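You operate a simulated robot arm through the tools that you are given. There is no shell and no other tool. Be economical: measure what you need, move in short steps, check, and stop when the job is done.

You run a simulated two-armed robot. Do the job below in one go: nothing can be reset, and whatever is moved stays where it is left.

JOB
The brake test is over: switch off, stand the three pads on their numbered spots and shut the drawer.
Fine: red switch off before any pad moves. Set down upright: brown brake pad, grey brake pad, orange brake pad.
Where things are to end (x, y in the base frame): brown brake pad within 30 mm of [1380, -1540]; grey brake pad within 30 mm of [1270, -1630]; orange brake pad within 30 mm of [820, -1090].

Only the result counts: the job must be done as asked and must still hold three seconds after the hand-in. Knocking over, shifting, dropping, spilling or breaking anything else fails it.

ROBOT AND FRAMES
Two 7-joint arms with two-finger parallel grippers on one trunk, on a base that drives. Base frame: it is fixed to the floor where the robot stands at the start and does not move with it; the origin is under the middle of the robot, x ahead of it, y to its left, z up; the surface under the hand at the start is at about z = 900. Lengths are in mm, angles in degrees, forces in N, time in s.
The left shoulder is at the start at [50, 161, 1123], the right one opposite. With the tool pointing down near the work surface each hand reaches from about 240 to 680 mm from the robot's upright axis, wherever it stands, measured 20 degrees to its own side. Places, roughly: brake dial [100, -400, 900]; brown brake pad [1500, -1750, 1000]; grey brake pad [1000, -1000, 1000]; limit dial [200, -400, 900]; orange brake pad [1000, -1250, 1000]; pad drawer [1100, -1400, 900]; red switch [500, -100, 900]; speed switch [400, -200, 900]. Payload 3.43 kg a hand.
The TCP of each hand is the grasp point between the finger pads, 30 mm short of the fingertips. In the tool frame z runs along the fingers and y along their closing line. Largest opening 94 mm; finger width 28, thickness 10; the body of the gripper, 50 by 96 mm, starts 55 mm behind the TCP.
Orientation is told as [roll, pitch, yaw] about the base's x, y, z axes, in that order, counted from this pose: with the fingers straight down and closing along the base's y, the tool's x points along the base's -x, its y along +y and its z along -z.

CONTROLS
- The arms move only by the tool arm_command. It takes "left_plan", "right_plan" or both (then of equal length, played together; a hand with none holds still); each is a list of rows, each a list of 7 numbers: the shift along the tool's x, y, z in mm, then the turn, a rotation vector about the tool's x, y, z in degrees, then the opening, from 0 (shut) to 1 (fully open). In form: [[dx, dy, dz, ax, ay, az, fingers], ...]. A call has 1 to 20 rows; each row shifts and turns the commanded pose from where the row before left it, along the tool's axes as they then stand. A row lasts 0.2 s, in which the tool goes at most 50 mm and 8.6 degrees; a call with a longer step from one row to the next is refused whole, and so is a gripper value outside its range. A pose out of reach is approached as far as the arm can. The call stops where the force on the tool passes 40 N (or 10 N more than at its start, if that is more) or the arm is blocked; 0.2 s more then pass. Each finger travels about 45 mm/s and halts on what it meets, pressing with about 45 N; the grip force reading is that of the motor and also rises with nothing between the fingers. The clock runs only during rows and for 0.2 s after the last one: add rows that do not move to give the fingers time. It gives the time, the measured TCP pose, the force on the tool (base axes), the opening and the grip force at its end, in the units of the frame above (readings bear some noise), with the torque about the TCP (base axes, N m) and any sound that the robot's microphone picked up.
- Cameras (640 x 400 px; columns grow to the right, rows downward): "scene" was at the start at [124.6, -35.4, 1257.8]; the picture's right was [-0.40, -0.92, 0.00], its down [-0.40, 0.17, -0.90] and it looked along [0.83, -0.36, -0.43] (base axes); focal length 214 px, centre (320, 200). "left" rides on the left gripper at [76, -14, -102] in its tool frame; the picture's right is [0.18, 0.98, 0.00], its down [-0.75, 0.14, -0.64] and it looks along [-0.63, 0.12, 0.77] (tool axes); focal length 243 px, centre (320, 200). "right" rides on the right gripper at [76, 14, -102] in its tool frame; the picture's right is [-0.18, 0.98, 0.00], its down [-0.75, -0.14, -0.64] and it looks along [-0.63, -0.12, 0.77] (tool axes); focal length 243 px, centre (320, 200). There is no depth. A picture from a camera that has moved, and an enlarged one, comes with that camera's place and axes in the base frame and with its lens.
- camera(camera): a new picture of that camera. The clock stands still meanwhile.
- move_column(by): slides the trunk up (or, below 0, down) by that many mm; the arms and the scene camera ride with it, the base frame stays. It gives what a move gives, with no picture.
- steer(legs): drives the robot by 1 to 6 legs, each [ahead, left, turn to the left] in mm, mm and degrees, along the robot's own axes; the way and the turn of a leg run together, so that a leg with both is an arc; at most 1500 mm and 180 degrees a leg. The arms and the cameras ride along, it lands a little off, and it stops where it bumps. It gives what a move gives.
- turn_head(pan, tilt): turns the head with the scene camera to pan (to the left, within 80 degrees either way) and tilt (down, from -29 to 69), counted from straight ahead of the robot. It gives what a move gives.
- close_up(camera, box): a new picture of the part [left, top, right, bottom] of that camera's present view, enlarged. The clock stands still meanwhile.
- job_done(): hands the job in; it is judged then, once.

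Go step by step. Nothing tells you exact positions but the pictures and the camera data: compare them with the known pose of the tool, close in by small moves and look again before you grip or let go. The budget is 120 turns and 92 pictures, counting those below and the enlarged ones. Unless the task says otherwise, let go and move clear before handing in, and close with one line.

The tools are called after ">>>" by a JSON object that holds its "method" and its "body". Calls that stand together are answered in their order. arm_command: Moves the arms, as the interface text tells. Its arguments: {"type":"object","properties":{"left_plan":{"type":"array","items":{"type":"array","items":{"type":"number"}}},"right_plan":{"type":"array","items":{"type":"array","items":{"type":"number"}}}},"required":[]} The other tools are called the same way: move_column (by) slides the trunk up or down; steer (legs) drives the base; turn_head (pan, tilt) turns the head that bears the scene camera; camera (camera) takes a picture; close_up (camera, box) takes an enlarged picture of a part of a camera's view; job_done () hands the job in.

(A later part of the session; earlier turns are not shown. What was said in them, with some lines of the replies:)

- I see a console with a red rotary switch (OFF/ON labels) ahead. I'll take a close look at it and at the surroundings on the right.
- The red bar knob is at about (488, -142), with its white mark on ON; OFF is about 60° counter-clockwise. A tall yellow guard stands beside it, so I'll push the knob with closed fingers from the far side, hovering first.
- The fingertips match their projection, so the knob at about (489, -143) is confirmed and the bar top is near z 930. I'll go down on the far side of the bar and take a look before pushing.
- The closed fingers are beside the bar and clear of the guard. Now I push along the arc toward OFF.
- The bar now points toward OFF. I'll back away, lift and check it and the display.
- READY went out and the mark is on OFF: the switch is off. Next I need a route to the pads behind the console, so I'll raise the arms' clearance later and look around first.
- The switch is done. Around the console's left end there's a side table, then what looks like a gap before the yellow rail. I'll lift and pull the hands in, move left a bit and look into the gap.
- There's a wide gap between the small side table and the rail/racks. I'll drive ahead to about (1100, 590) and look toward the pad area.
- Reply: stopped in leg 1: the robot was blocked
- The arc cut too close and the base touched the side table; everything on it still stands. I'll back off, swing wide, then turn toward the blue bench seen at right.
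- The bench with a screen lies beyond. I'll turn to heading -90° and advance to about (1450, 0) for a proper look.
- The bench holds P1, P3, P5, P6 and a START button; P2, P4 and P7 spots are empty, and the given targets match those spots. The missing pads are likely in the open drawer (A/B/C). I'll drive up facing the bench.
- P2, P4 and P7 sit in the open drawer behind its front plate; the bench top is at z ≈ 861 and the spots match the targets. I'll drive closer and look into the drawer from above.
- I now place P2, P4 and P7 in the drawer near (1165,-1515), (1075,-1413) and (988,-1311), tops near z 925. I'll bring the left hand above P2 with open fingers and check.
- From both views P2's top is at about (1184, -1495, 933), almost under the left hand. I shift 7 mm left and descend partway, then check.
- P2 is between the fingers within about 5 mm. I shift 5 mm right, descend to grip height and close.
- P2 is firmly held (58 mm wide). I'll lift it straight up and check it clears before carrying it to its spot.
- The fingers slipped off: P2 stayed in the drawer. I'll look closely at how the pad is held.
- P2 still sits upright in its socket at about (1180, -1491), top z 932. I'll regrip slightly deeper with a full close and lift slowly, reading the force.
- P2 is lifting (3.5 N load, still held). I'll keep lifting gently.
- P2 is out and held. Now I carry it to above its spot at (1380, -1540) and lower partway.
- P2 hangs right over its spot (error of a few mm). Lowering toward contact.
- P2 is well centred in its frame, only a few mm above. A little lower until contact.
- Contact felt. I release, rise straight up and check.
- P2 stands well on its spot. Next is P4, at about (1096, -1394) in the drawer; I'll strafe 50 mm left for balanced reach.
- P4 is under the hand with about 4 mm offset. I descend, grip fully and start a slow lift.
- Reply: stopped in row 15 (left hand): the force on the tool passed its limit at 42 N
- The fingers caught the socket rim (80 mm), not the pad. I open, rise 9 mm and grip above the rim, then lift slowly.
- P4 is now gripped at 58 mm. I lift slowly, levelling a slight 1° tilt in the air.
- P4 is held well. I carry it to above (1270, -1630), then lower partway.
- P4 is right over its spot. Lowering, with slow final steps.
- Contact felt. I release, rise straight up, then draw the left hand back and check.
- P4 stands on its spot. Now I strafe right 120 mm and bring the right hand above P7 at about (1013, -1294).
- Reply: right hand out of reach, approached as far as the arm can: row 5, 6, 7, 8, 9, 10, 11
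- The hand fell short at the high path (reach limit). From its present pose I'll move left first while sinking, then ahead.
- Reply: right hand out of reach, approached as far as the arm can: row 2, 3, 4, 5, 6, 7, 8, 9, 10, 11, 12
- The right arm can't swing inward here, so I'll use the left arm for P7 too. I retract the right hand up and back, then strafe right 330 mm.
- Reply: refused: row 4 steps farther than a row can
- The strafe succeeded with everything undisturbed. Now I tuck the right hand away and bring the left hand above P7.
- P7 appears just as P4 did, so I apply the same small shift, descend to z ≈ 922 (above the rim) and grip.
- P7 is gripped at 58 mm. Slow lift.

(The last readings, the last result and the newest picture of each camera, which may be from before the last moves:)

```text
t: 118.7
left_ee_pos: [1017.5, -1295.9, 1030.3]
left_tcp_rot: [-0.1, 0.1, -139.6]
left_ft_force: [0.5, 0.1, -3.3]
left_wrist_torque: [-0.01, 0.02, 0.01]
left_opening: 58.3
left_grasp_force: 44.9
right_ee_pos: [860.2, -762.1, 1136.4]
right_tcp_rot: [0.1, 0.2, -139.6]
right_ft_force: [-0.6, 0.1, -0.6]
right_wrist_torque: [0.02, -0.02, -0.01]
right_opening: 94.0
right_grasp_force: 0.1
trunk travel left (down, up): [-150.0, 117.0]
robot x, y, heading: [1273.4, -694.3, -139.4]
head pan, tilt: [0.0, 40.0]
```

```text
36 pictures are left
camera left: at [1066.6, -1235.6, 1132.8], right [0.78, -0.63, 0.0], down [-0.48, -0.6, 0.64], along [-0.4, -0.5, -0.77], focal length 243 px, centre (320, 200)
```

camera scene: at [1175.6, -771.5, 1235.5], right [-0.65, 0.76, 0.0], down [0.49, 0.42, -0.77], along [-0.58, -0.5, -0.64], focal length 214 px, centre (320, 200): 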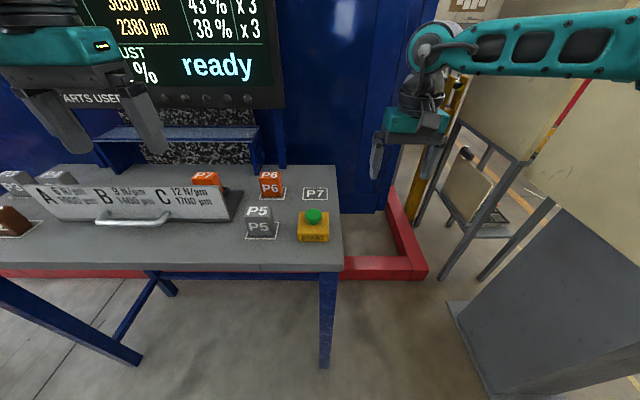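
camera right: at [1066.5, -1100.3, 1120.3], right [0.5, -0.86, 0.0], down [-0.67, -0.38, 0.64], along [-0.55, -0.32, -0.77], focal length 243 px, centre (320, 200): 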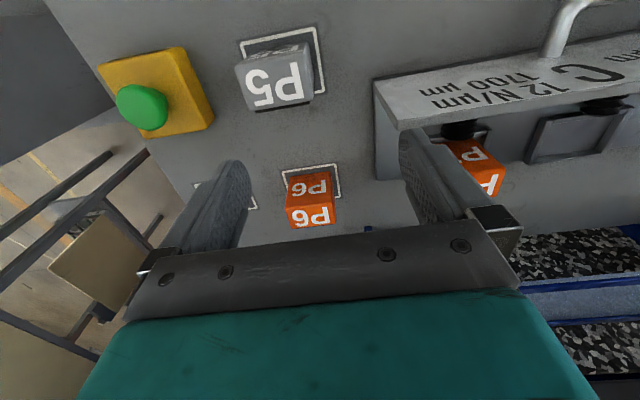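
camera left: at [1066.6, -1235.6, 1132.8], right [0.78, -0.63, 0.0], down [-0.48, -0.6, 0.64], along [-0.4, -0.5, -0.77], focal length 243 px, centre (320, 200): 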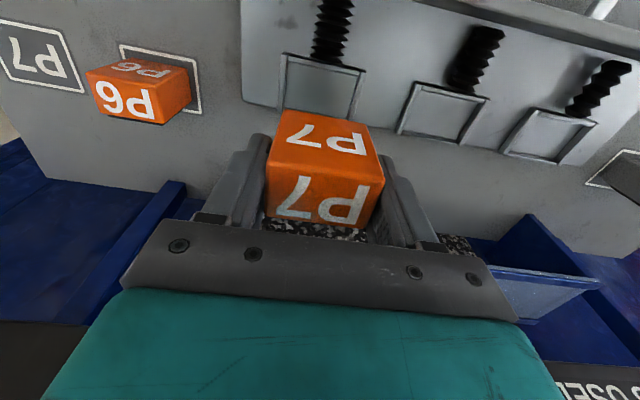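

Held. I carry P7 right to above (820, -1090) and lower partway.

>>> {"method": "arm_command", "body": {"left_plan": [[0, -8, 0, 0, 0, 0, 0], [0, -16, 0, 0, 0, 0, 0], [-1, -22, 0, 0, 0, 0, 0], [-2, -24, 0, 0, 0, 0, 0], [-2, -24, 0, 0, 0, 0, 0], [-2, -24, 0, 0, 0, 0, 0], [-2, -24, 0, 0, 0, 0, 0], [-2, -24, 0, 0, 0, 0, 0], [-2, -24, 0, 0, 0, 0, 0], [-2, -24, 0, 0, 0, 0, 0], [0, -24, 0, 0, 0, 0, 0], [0, -24, 0, 0, 0, 0, 0], [0, -15, 0, 0, 0, 0, 0], [0, -8, 5, 0, 0, 0, 0], [0, 0, 10, 0, 0, 0, 0], [0, 0, 15, 0, 0, 0, 0], [0, 0, 15, 0, 0, 0, 0], [0, 0, 10, 0, 0, 0, 0], [0, 0, 5, 0, 0, 0, 0], [0, 0, 0, 0, 0, 0, 0]]}}

>>> {"method": "camera", "body": {"camera": "left"}}

>>> {"method": "close_up", "body": {"camera": "scene", "box": [220, 120, 412, 240]}}

```text
t: 122.9
left_ee_pos: [818.9, -1089.5, 969.2]
left_tcp_rot: [0.0, 0.1, -139.5]
left_ft_force: [0.4, 0.5, -3.4]
left_wrist_torque: [-0.01, 0.01, 0.01]
left_opening: 58.0
left_grasp_force: 44.9
right_ee_pos: [859.3, -762.9, 1136.4]
right_tcp_rot: [0.2, 0.1, -139.6]
right_ft_force: [0.1, 0.8, -0.3]
right_wrist_torque: [0.0, 0.01, 0.02]
right_opening: 93.9
right_grasp_force: 0.1
trunk travel left (down, up): [-150.0, 117.0]
robot x, y, heading: [1268.3, -687.7, -139.7]
head pan, tilt: [0.0, 40.0]
```

```text
35 pictures are left
camera left: at [869.2, -1028.6, 1072.3], right [0.78, -0.63, 0.0], down [-0.48, -0.6, 0.64], along [-0.4, -0.5, -0.77], focal length 243 px, centre (320, 200)
```

left: 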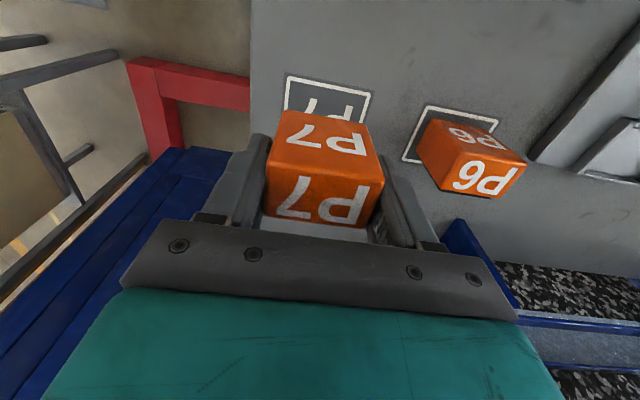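

```text
3.33 times, centred on (316, 180) of scene
camera zoom: at [1175.5, -771.8, 1235.5], right [-0.65, 0.76, 0.0], down [0.49, 0.42, -0.77], along [-0.58, -0.5, -0.64], focal length 715 px, centre (333, 267)
```

zoom: 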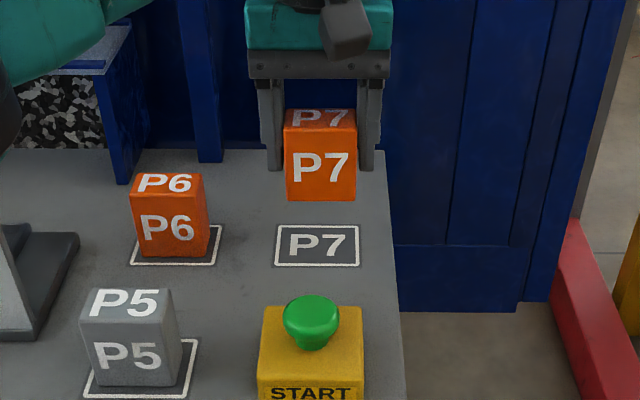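

P7 is over its spot within a few mm. Lowering as with P4.

>>> {"method": "arm_command", "body": {"left_plan": [[-3, 1, 12, 0, 0, 0, 0], [0, 0, 14, 0, 0, 0, 0], [0, 0, 12, 0, 0, 0, 0], [0, 0, 8, 0, 0, 0, 0], [0, 0, 4, 0, 0, 0, 0], [0, 0, 2, 0, 0, 0, 0], [0, 0, 2, 0, 0, 0, 0], [0, 0, 2, 0, 0, 0, 0]]}}

>>> {"method": "arm_command", "body": {"left_plan": [[0, 0, 1.5, 0, 0, 0, 0], [0, 0, 1.5, 0, 0, 0, 0]]}}

```text
t: 124.7
left_ee_pos: [818.9, -1091.0, 913.4]
left_tcp_rot: [0.0, 0.1, -139.5]
left_ft_force: [-0.1, -0.5, -3.5]
left_wrist_torque: [-0.04, -0.01, -0.02]
left_opening: 58.0
left_grasp_force: 44.7
right_ee_pos: [858.8, -762.7, 1136.6]
right_tcp_rot: [0.2, 0.1, -139.7]
right_ft_force: [-0.5, -1.0, 0.6]
right_wrist_torque: [-0.03, 0.01, -0.03]
right_opening: 93.8
right_grasp_force: 0.0
trunk travel left (down, up): [-150.0, 117.0]
robot x, y, heading: [1270.2, -693.3, -139.8]
head pan, tilt: [0.0, 40.0]
```

```text
t: 125.3
left_ee_pos: [818.0, -1092.3, 910.4]
left_tcp_rot: [0.0, 0.0, -139.5]
left_ft_force: [-0.1, 0.9, -2.8]
left_wrist_torque: [-0.01, 0.02, -0.03]
left_opening: 58.0
left_grasp_force: 44.6
right_ee_pos: [860.6, -762.0, 1136.3]
right_tcp_rot: [0.1, 0.1, -139.6]
right_ft_force: [0.2, 0.3, -0.4]
right_wrist_torque: [0.01, 0.0, 0.05]
right_opening: 94.1
right_grasp_force: 0.0
trunk travel left (down, up): [-150.0, 117.0]
robot x, y, heading: [1271.2, -688.2, -139.6]
head pan, tilt: [0.0, 40.0]
```

>>> {"method": "arm_command", "body": {"left_plan": [[0, 0, 1.5, 0, 0, 0, 0]]}}

>>> {"method": "arm_command", "body": {"left_plan": [[0, 0, 1, 0, 0, 0, 0]]}}

```text
t: 125.7
left_ee_pos: [818.8, -1091.9, 909.3]
left_tcp_rot: [0.0, 0.0, -139.6]
left_ft_force: [-0.5, 0.5, -3.0]
left_wrist_torque: [-0.01, 0.0, 0.05]
left_opening: 58.0
left_grasp_force: 45.5
right_ee_pos: [859.6, -762.0, 1136.1]
right_tcp_rot: [0.1, 0.1, -139.6]
right_ft_force: [-0.8, -0.7, 0.1]
right_wrist_torque: [-0.03, -0.01, -0.01]
right_opening: 93.7
right_grasp_force: 0.1
trunk travel left (down, up): [-150.0, 117.0]
robot x, y, heading: [1270.9, -687.2, -139.7]
head pan, tilt: [0.0, 40.0]
```

```text
t: 126.1
left_ee_pos: [818.8, -1091.5, 909.2]
left_tcp_rot: [0.0, 0.0, -139.6]
left_ft_force: [0.1, -0.1, -1.1]
left_wrist_torque: [0.0, 0.01, -0.01]
left_opening: 57.9
left_grasp_force: 45.5
right_ee_pos: [860.6, -762.6, 1137.8]
right_tcp_rot: [0.2, 0.1, -139.6]
right_ft_force: [1.3, -0.2, 0.0]
right_wrist_torque: [0.02, 0.01, -0.01]
right_opening: 94.0
right_grasp_force: 0.0
trunk travel left (down, up): [-150.0, 117.0]
robot x, y, heading: [1268.9, -690.7, -139.4]
head pan, tilt: [0.0, 40.0]
```

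Contact is beginning. One more 1 mm, then release and rise.

>>> {"method": "arm_command", "body": {"left_plan": [[0, 0, 1, 0, 0, 0, 0], [0, 0, 0, 0, 0, 0, 0.8], [0, 0, 0, 0, 0, 0, 0.85], [0, 0, 0, 0, 0, 0, 0.85], [0, 0, 0, 0, 0, 0, 0.85], [0, 0, -10, 0, 0, 0, 0.85], [0, 0, -30, 0, 0, 0, 0.85], [0, 0, -40, 0, 0, 0, 0.85], [0, 0, -40, 0, 0, 0, 0.85], [0, 0, -40, 0, 0, 0, 0.85], [20, 0, -20, 0, 0, 0, 1], [40, 0, -20, 0, 0, 0, 1], [40, 0, 0, 0, 0, 0, 1], [40, 0, 0, 0, 0, 0, 1], [40, 0, 0, 0, 0, 0, 1]]}}

>>> {"method": "camera", "body": {"camera": "scene"}}

>>> {"method": "close_up", "body": {"camera": "scene", "box": [80, 130, 352, 300]}}

```text
t: 129.3
left_ee_pos: [963.7, -972.9, 1097.1]
left_tcp_rot: [0.0, -0.1, -139.5]
left_ft_force: [0.1, 0.4, -0.5]
left_wrist_torque: [0.01, -0.01, -0.01]
left_opening: 93.9
left_grasp_force: 0.1
left hand out of reach, approached as far as the arm can: row 9, 10
right_ee_pos: [859.8, -761.9, 1136.7]
right_tcp_rot: [0.2, 0.1, -139.6]
right_ft_force: [-0.9, 0.3, -0.3]
right_wrist_torque: [-0.02, -0.02, 0.0]
right_opening: 93.8
right_grasp_force: 0.1
trunk travel left (down, up): [-150.0, 117.0]
robot x, y, heading: [1269.6, -690.1, -139.5]
head pan, tilt: [0.0, 40.0]
```

```text
33 pictures are left
camera scene: at [1175.9, -771.5, 1235.6], right [-0.65, 0.76, 0.0], down [0.49, 0.42, -0.77], along [-0.58, -0.5, -0.64], focal length 214 px, centre (320, 200)
```

scene: 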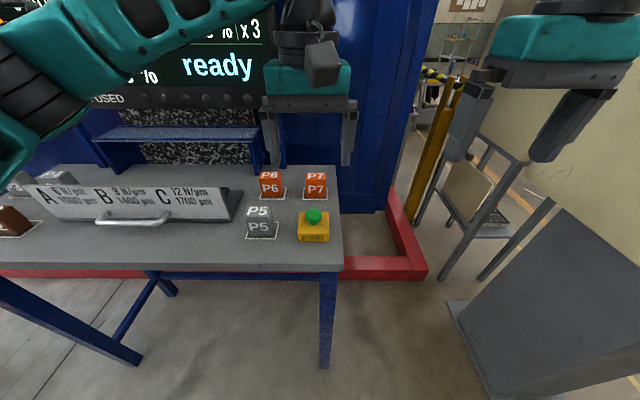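

```text
2.35 times, centred on (216, 215) of scene
camera zoom: at [1175.9, -771.5, 1235.6], right [-0.65, 0.76, 0.0], down [0.49, 0.42, -0.77], along [-0.58, -0.5, -0.64], focal length 505 px, centre (565, 165)
```

zoom: 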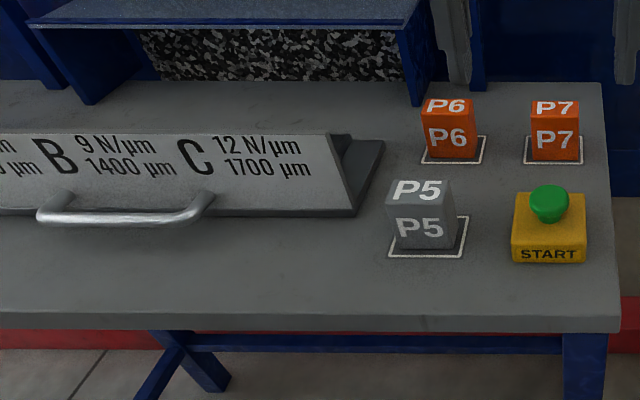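

All three pads stand on their spots. Now the drawer: its handle bar is near (1193, -1317, 883); I'll strafe left 270 mm and push it shut with closed fingers.

>>> {"method": "steer", "body": {"legs": [[0, 270, 0]]}}

>>> {"method": "close_up", "body": {"camera": "scene", "box": [160, 120, 480, 320]}}

```text
t: 132.2
left_ee_pos: [1135.5, -1174.3, 1096.7]
left_tcp_rot: [-0.1, 0.0, -139.8]
left_ft_force: [-0.6, 0.6, 0.0]
left_wrist_torque: [0.02, -0.01, 0.0]
left_opening: 94.2
left_grasp_force: 0.0
right_ee_pos: [1031.8, -962.8, 1136.7]
right_tcp_rot: [0.1, 0.1, -139.7]
right_ft_force: [-1.1, 0.1, -0.2]
right_wrist_torque: [0.0, -0.03, 0.01]
right_opening: 93.9
right_grasp_force: 0.1
trunk travel left (down, up): [-150.0, 117.0]
robot x, y, heading: [1443.2, -889.1, -139.7]
head pan, tilt: [0.0, 40.0]
```

```text
2.00 times, centred on (320, 220) of scene
camera zoom: at [1347.7, -973.5, 1235.5], right [-0.65, 0.76, 0.0], down [0.49, 0.42, -0.77], along [-0.58, -0.5, -0.64], focal length 429 px, centre (320, 160)
```

zoom: 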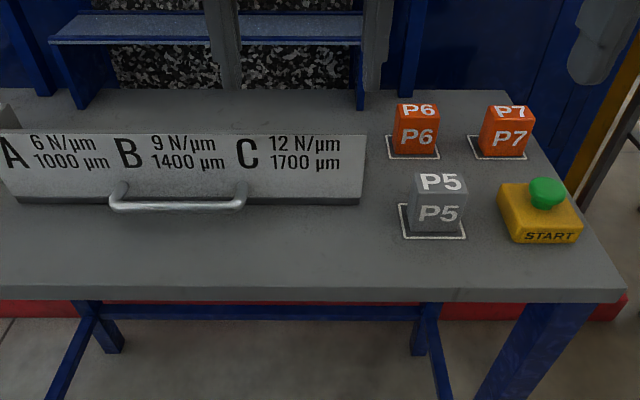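

>>> {"method": "arm_command", "body": {"left_plan": [[0, 20, 0, 0, 0, 0, 0.5], [0, 28, 0, 0, 0, 0, 0], [0, 30, 0, 0, 0, 0, 0], [0, 30, 0, 0, 0, 0, 0], [0, 25, 20, 0, 0, 0, 0], [0, 15, 30, 0, 0, 0, 0], [0, 0, 30, 0, 0, 0, 0], [0, 0, 30, 0, 0, 0, 0], [0, 0, 25, 0, 0, 0, 0], [0, 0, 0, 0, 0, 0, 0]]}}

>>> {"method": "camera", "body": {"camera": "left"}}

>>> {"method": "close_up", "body": {"camera": "scene", "box": [130, 120, 370, 270]}}

```text
t: 134.4
left_ee_pos: [1230.4, -1285.1, 961.2]
left_tcp_rot: [0.0, -0.1, -139.7]
left_ft_force: [1.3, 0.4, -0.7]
left_wrist_torque: [0.0, -0.02, 0.0]
left_opening: 0.0
left_grasp_force: 32.4
right_ee_pos: [1031.3, -963.3, 1136.9]
right_tcp_rot: [0.2, 0.1, -139.8]
right_ft_force: [-0.2, 0.3, -0.1]
right_wrist_torque: [0.0, -0.02, 0.0]
right_opening: 93.8
right_grasp_force: 0.1
trunk travel left (down, up): [-150.0, 117.0]
robot x, y, heading: [1444.0, -896.7, -139.7]
head pan, tilt: [0.0, 40.0]
```

```text
30 pictures are left
camera left: at [1279.7, -1225.7, 1063.2], right [0.78, -0.63, 0.0], down [-0.48, -0.59, 0.64], along [-0.4, -0.5, -0.77], focal length 243 px, centre (320, 200)
```

left: 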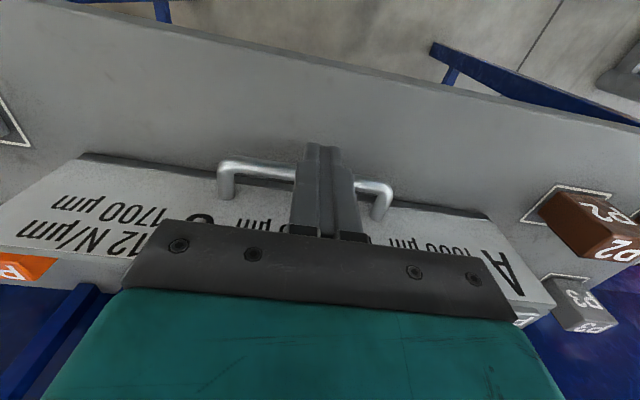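

```text
2.67 times, centred on (250, 195) of scene
camera zoom: at [1347.6, -973.4, 1235.5], right [-0.65, 0.76, 0.0], down [0.49, 0.42, -0.77], along [-0.58, -0.5, -0.64], focal length 572 px, centre (507, 213)
```

zoom: 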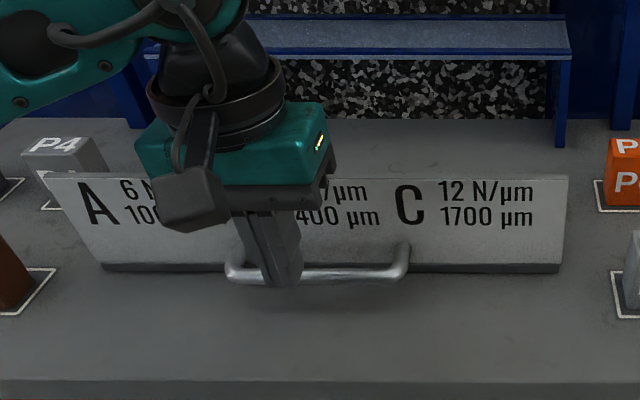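

The fingers are lined up with the handle's middle. I lower to z ≈ 902 and begin pushing gently.

>>> {"method": "arm_command", "body": {"left_plan": [[0, -2, 25, 0, 0, 0, 0], [0, 0, 20, 0, 0, 0, 0], [0, 0, 12, 0, 0, 0, 0], [0, 0, 0, 0, 0, 0, 0], [-8, 0, 0, 0, 0, 0, 0], [-8, 0, 0, 0, 0, 0, 0], [-8, 0, 0, 0, 0, 0, 0], [-6, 0, 0, 0, 0, 0, 0], [-6, 0, 0, 0, 0, 0, 0], [-6, 0, 0, 0, 0, 0, 0], [-6, 0, 0, 0, 0, 0, 0], [-6, 0, 0, 0, 0, 0, 0], [-6, 0, 0, 0, 0, 0, 0]]}}

>>> {"method": "close_up", "body": {"camera": "scene", "box": [130, 120, 370, 270]}}

```text
t: 137.2
left_ee_pos: [1183.1, -1325.4, 904.7]
left_tcp_rot: [0.1, -0.1, -139.6]
left_ft_force: [0.1, 0.4, -0.2]
left_wrist_torque: [0.01, 0.02, 0.02]
left_opening: 0.1
left_grasp_force: 32.9
right_ee_pos: [1032.2, -962.4, 1136.5]
right_tcp_rot: [0.2, 0.1, -139.8]
right_ft_force: [0.0, -0.6, 0.1]
right_wrist_torque: [0.0, -0.02, 0.0]
right_opening: 94.0
right_grasp_force: 0.0
trunk travel left (down, up): [-150.0, 117.0]
robot x, y, heading: [1441.2, -894.7, -139.8]
head pan, tilt: [0.0, 40.0]
```

```text
2.67 times, centred on (250, 195) of scene
camera zoom: at [1347.6, -973.4, 1235.5], right [-0.65, 0.76, 0.0], down [0.49, 0.42, -0.77], along [-0.58, -0.5, -0.64], focal length 572 px, centre (507, 213)
```

zoom: 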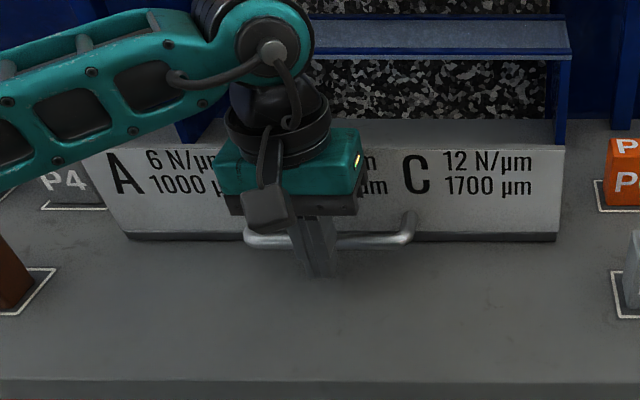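

The drawer slides easily. Before going on I check the gap between the plate's left end and P4.

>>> {"method": "close_up", "body": {"camera": "left", "box": [320, 100, 640, 300]}}

>>> {"method": "close_up", "body": {"camera": "scene", "box": [120, 150, 216, 210]}}

```text
2.00 times, centred on (480, 200) of left
camera zoom: at [1232.6, -1264.0, 1007.7], right [0.78, -0.63, 0.0], down [-0.48, -0.59, 0.64], along [-0.4, -0.5, -0.77], focal length 485 px, centre (0, 200)
```

zoom: 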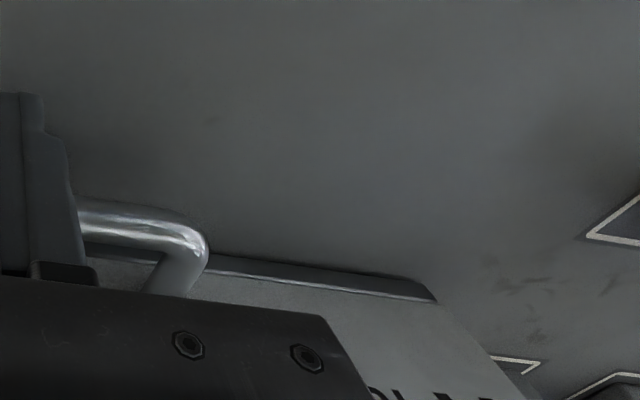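

```text
6.67 times, centred on (168, 180) of scene
camera zoom: at [1347.6, -973.4, 1235.5], right [-0.65, 0.76, 0.0], down [0.49, 0.42, -0.77], along [-0.58, -0.5, -0.64], focal length 1430 px, centre (1333, 333)
```

zoom: 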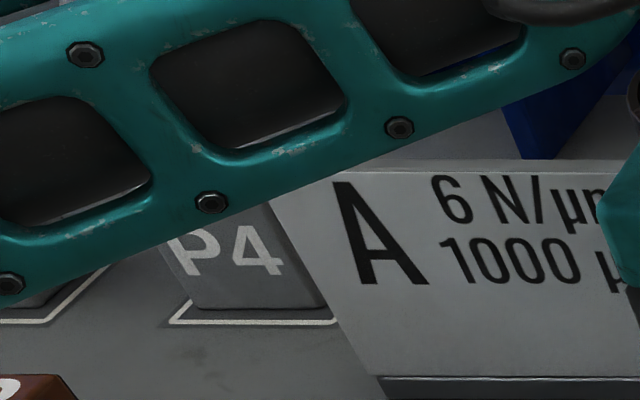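

The plate clears P4 by about 50 mm, and P6 likewise. I keep pushing.

>>> {"method": "arm_command", "body": {"left_plan": [[-6, 0, 0, 0, 0, 0, 0], [-6, 0, 0, 0, 0, 0, 0], [-6, 0, 0, 0, 0, 0, 0], [-6, 0, 0, 0, 0, 0, 0], [-6, 0, 0, 0, 0, 0, 0], [-6, 0, 0, 0, 0, 0, 0], [-6, 0, 0, 0, 0, 0, 0], [-6, 0, 0, 0, 0, 0, 0], [-6, 0, 0, 0, 0, 0, 0], [-6, 0, 0, 0, 0, 0, 0], [-6, 0, 0, 0, 0, 0, 0], [-6, 0, 0, 0, 0, 0, 0]]}}

>>> {"method": "close_up", "body": {"camera": "scene", "box": [130, 90, 370, 240]}}

```text
t: 139.8
left_ee_pos: [1128.9, -1371.9, 904.9]
left_tcp_rot: [0.0, -0.1, -139.6]
left_ft_force: [-0.4, -0.4, -0.7]
left_wrist_torque: [0.03, 0.01, 0.01]
left_opening: 0.0
left_grasp_force: 33.0
right_ee_pos: [1031.2, -961.9, 1136.3]
right_tcp_rot: [0.2, 0.0, -139.9]
right_ft_force: [0.3, 0.1, 0.4]
right_wrist_torque: [-0.01, 0.01, -0.03]
right_opening: 94.2
right_grasp_force: 0.0
trunk travel left (down, up): [-150.0, 117.0]
robot x, y, heading: [1441.1, -894.9, -139.9]
head pan, tilt: [0.0, 40.0]
```

```text
2.67 times, centred on (250, 165) of scene
camera zoom: at [1347.6, -973.4, 1235.5], right [-0.65, 0.76, 0.0], down [0.49, 0.42, -0.77], along [-0.58, -0.5, -0.64], focal length 572 px, centre (507, 293)
```

zoom: 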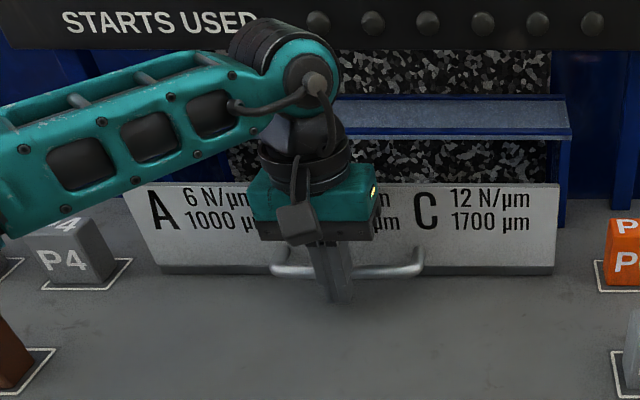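

>>> {"method": "arm_command", "body": {"left_plan": [[-6, 0, 0, 0, 0, 0, 0], [-6, 0, 0, 0, 0, 0, 0], [-6, 0, 0, 0, 0, 0, 0], [-6, 0, 0, 0, 0, 0, 0], [-5, 0, 0, 0, 0, 0, 0], [-5, 0, 0, 0, 0, 0, 0], [-5, 0, 0, 0, 0, 0, 0], [-5, 0, 0, 0, 0, 0, 0], [-5, 0, 0, 0, 0, 0, 0], [-5, 0, 0, 0, 0, 0, 0]]}}

>>> {"method": "close_up", "body": {"camera": "scene", "box": [130, 90, 370, 240]}}

```text
t: 142.0
left_ee_pos: [1088.5, -1406.2, 905.9]
left_tcp_rot: [0.1, -0.1, -139.7]
left_ft_force: [0.0, 0.0, -0.1]
left_wrist_torque: [-0.01, 0.0, -0.01]
left_opening: 0.0
left_grasp_force: 34.0
right_ee_pos: [1031.1, -963.4, 1137.7]
right_tcp_rot: [0.2, 0.2, -139.8]
right_ft_force: [0.7, 0.9, -0.2]
right_wrist_torque: [0.04, -0.01, 0.02]
right_opening: 94.2
right_grasp_force: 0.1
trunk travel left (down, up): [-150.0, 117.0]
robot x, y, heading: [1443.6, -892.9, -139.6]
head pan, tilt: [0.0, 40.0]
```

```text
2.67 times, centred on (250, 165) of scene
camera zoom: at [1347.5, -973.3, 1235.5], right [-0.65, 0.76, 0.0], down [0.49, 0.42, -0.77], along [-0.58, -0.5, -0.64], focal length 572 px, centre (507, 293)
```

zoom: 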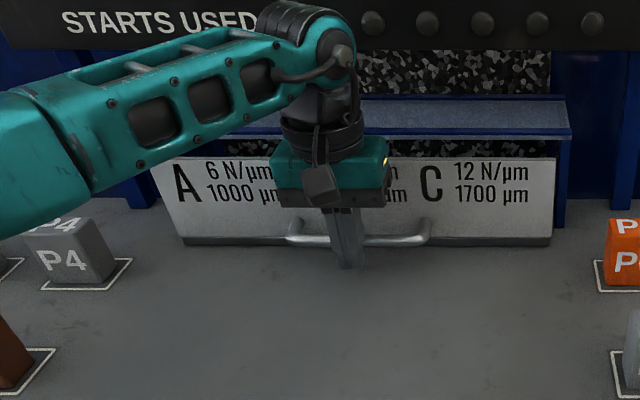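

>>> {"method": "arm_command", "body": {"left_plan": [[-5, 0, 0, 0, 0, 0, 0], [-5, 0, 0, 0, 0, 0, 0], [-5, 0, 0, 0, 0, 0, 0], [-5, 0, 0, 0, 0, 0, 0], [-5, 0, 0, 0, 0, 0, 0], [-5, 0, 0, 0, 0, 0, 0], [-5, 0, 0, 0, 0, 0, 0], [0, 0, 0, 0, 0, 0, 0]]}}

>>> {"method": "camera", "body": {"camera": "scene"}}

```text
t: 143.8
left_ee_pos: [1062.5, -1427.2, 905.3]
left_tcp_rot: [0.0, 0.3, -139.7]
left_ft_force: [17.9, 14.1, -1.5]
left_wrist_torque: [0.17, -0.2, 0.03]
left_opening: 0.2
left_grasp_force: 32.7
right_ee_pos: [1034.3, -961.7, 1135.9]
right_tcp_rot: [0.1, 0.1, -139.7]
right_ft_force: [0.6, 0.2, 0.0]
right_wrist_torque: [0.02, -0.01, 0.02]
right_opening: 94.2
right_grasp_force: 0.0
trunk travel left (down, up): [-150.0, 117.0]
robot x, y, heading: [1440.2, -890.7, -139.5]
head pan, tilt: [0.0, 40.0]
```

```text
23 pictures are left
camera scene: at [1349.4, -972.0, 1235.7], right [-0.65, 0.76, 0.0], down [0.49, 0.42, -0.77], along [-0.58, -0.5, -0.64], focal length 214 px, centre (320, 200)
```

scene: 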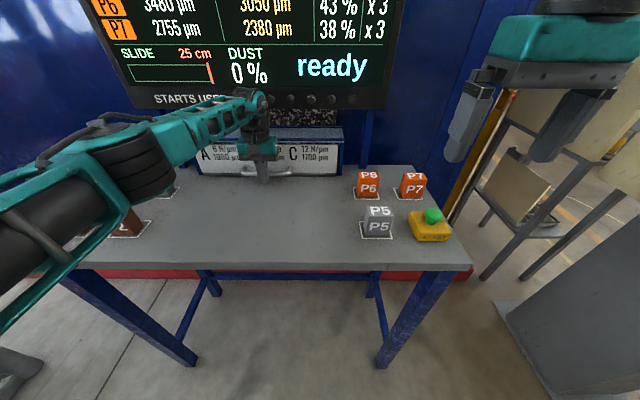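

Resistance (23 N) suggests the drawer is reaching its stop. I push a bit more to confirm.

>>> {"method": "arm_command", "body": {"left_plan": [[-2, 0, 0, 0, 0, 0, 0], [-2, 0, 0, 0, 0, 0, 0], [-2, 0, 0, 0, 0, 0, 0], [0, 0, 0, 0, 0, 0, 0]]}}

>>> {"method": "close_up", "body": {"camera": "scene", "box": [180, 90, 372, 210]}}

```text
t: 144.4
left_ee_pos: [1063.4, -1427.3, 906.4]
left_tcp_rot: [-0.1, 1.0, -139.7]
left_ft_force: [9.2, 7.9, 6.3]
left_wrist_torque: [-0.06, -0.13, 0.01]
left_opening: 0.0
left_grasp_force: 33.1
right_ee_pos: [1033.6, -962.1, 1137.9]
right_tcp_rot: [0.2, 0.1, -139.7]
right_ft_force: [0.0, 0.6, 0.0]
right_wrist_torque: [-0.03, 0.03, 0.0]
right_opening: 94.0
right_grasp_force: 0.1
trunk travel left (down, up): [-150.0, 117.0]
robot x, y, heading: [1443.8, -894.1, -139.6]
head pan, tilt: [0.0, 40.0]
stopped in row 2 (left hand): the force on the tool passed its limit at 42 N (the readings are from after the stop); the commanded pose is now the measured one
```

```text
3.33 times, centred on (276, 150) of scene
camera zoom: at [1349.5, -971.6, 1236.0], right [-0.65, 0.76, 0.0], down [0.49, 0.42, -0.77], along [-0.58, -0.5, -0.64], focal length 715 px, centre (467, 367)
```

zoom: 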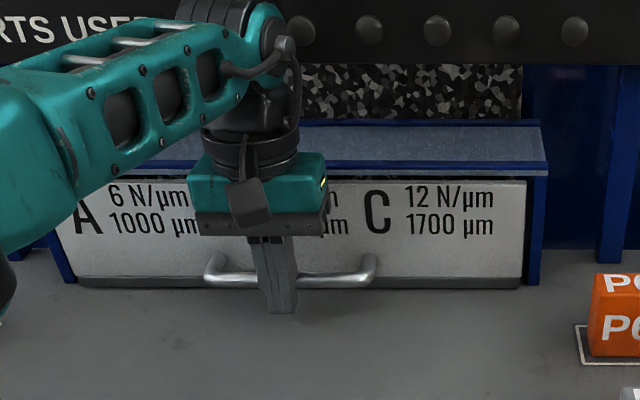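

The plate is flush under the hood at a hard stop: shut. I back the hand off, lift clear and take a final look.

>>> {"method": "arm_command", "body": {"left_plan": [[10, 0, 0, 0, 0, 0, 0], [25, 0, 0, 0, 0, 0, 0], [40, 0, -10, 0, 0, 0, 0], [40, 0, -25, 0, 0, 0, 0], [30, 0, -35, 0, 0, 0, 0], [30, 0, -35, 0, 0, 0, 0], [30, 0, -35, 0, 0, 0, 0], [30, 0, -30, 0, 0, 0, 0], [0, 0, 0, 0, 0, 0, 0]]}}

>>> {"method": "steer", "body": {"legs": [[-250, 0, 0]]}}

>>> {"method": "turn_head", "body": {"pan": 0, "tilt": 35}}

>>> {"method": "close_up", "body": {"camera": "scene", "box": [100, 80, 500, 330]}}

```text
t: 146.4
left_ee_pos: [1239.7, -1277.3, 1079.8]
left_tcp_rot: [0.1, 1.0, -139.6]
left_ft_force: [0.0, -0.5, 0.3]
left_wrist_torque: [-0.03, 0.01, -0.01]
left_opening: 0.0
left_grasp_force: 32.7
right_ee_pos: [1031.5, -963.5, 1136.1]
right_tcp_rot: [0.1, 0.1, -139.7]
right_ft_force: [1.0, 0.3, -0.4]
right_wrist_torque: [-0.01, -0.04, -0.01]
right_opening: 93.8
right_grasp_force: 0.0
trunk travel left (down, up): [-150.0, 117.0]
robot x, y, heading: [1442.5, -893.7, -139.6]
head pan, tilt: [0.0, 40.0]
```

```text
t: 148.2
left_ee_pos: [1429.7, -1115.4, 1081.0]
left_tcp_rot: [0.1, 1.0, -139.6]
left_ft_force: [-0.7, -0.1, 0.1]
left_wrist_torque: [-0.01, 0.03, 0.0]
left_opening: 0.0
left_grasp_force: 33.0
right_ee_pos: [1222.3, -802.4, 1137.1]
right_tcp_rot: [0.2, 0.1, -139.8]
right_ft_force: [0.5, -0.3, 0.2]
right_wrist_torque: [-0.04, 0.01, -0.03]
right_opening: 94.1
right_grasp_force: 0.0
trunk travel left (down, up): [-150.0, 117.0]
robot x, y, heading: [1634.5, -733.4, -139.5]
head pan, tilt: [0.0, 40.0]
```

```text
t: 148.9
left_ee_pos: [1429.2, -1116.5, 1079.4]
left_tcp_rot: [0.0, 1.0, -139.8]
left_ft_force: [0.6, 0.3, 0.0]
left_wrist_torque: [0.0, -0.05, -0.03]
left_opening: 0.0
left_grasp_force: 32.7
right_ee_pos: [1222.2, -800.8, 1136.8]
right_tcp_rot: [0.1, 0.1, -139.8]
right_ft_force: [0.6, 0.1, 0.1]
right_wrist_torque: [0.0, 0.01, 0.02]
right_opening: 94.2
right_grasp_force: 0.2
trunk travel left (down, up): [-150.0, 117.0]
robot x, y, heading: [1631.5, -731.8, -139.5]
head pan, tilt: [0.0, 35.0]
```

```text
1.60 times, centred on (300, 205) of scene
camera zoom: at [1535.0, -814.0, 1243.0], right [-0.65, 0.76, 0.0], down [0.44, 0.37, -0.82], along [-0.62, -0.53, -0.57], focal length 343 px, centre (352, 192)
```

zoom: 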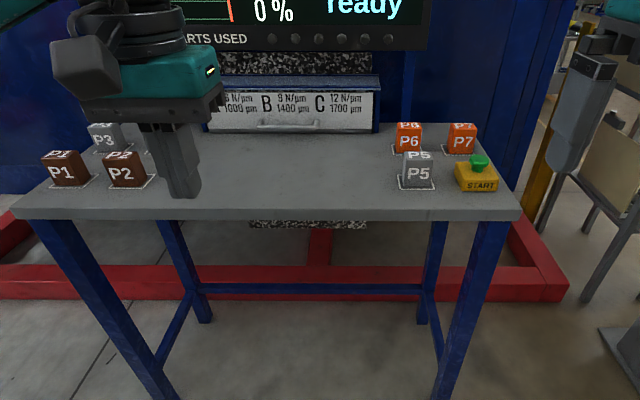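

The drawer is shut and the pads stand; only P4 is hidden by the hand. I move the hand aside and check it.

>>> {"method": "arm_command", "body": {"left_plan": [[20, 30, -20, 0, 0, 0, 0], [20, 30, -20, 0, 0, 0, 0], [20, 30, -20, 0, 0, 0, 0], [0, 30, -20, 0, 0, 0, 0], [0, 0, 0, 0, 0, 0, 0]]}}

>>> {"method": "close_up", "body": {"camera": "scene", "box": [100, 110, 292, 230]}}

```text
t: 150.1
left_ee_pos: [1551.3, -1170.6, 1160.9]
left_tcp_rot: [0.0, 1.1, -139.6]
left_ft_force: [-0.1, -0.4, 0.8]
left_wrist_torque: [0.02, -0.01, -0.02]
left_opening: 0.0
left_grasp_force: 32.9
right_ee_pos: [1222.1, -801.8, 1137.7]
right_tcp_rot: [0.1, 0.1, -139.8]
right_ft_force: [-0.5, 0.9, 0.3]
right_wrist_torque: [0.01, 0.0, -0.01]
right_opening: 93.9
right_grasp_force: 0.0
trunk travel left (down, up): [-150.0, 117.0]
robot x, y, heading: [1631.8, -733.3, -139.7]
head pan, tilt: [0.0, 35.0]
```

```text
3.33 times, centred on (196, 170) of scene
camera zoom: at [1534.9, -813.9, 1243.0], right [-0.65, 0.76, 0.0], down [0.44, 0.37, -0.82], along [-0.62, -0.53, -0.57], focal length 715 px, centre (733, 300)
```

zoom: 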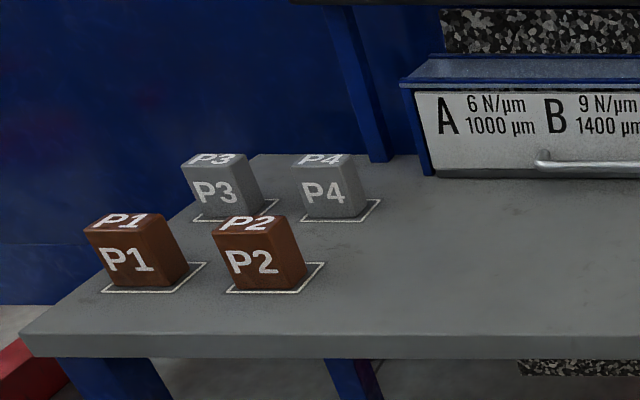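

P2, P4 and P7 stand upright on their spots, the drawer is shut, the switch is off and both hands are clear, so I hand the job in.

>>> {"method": "job_done", "body": {}}

```text
The job is handed in.
```

The job is handed in: the red switch was set to OFF first, the brown (P2), grey (P4) and orange (P7) pads stand upright on their numbered spots, and the drawer is pushed shut to its stop; on the way there the base bumped the side table once, and everything on it stayed standing.
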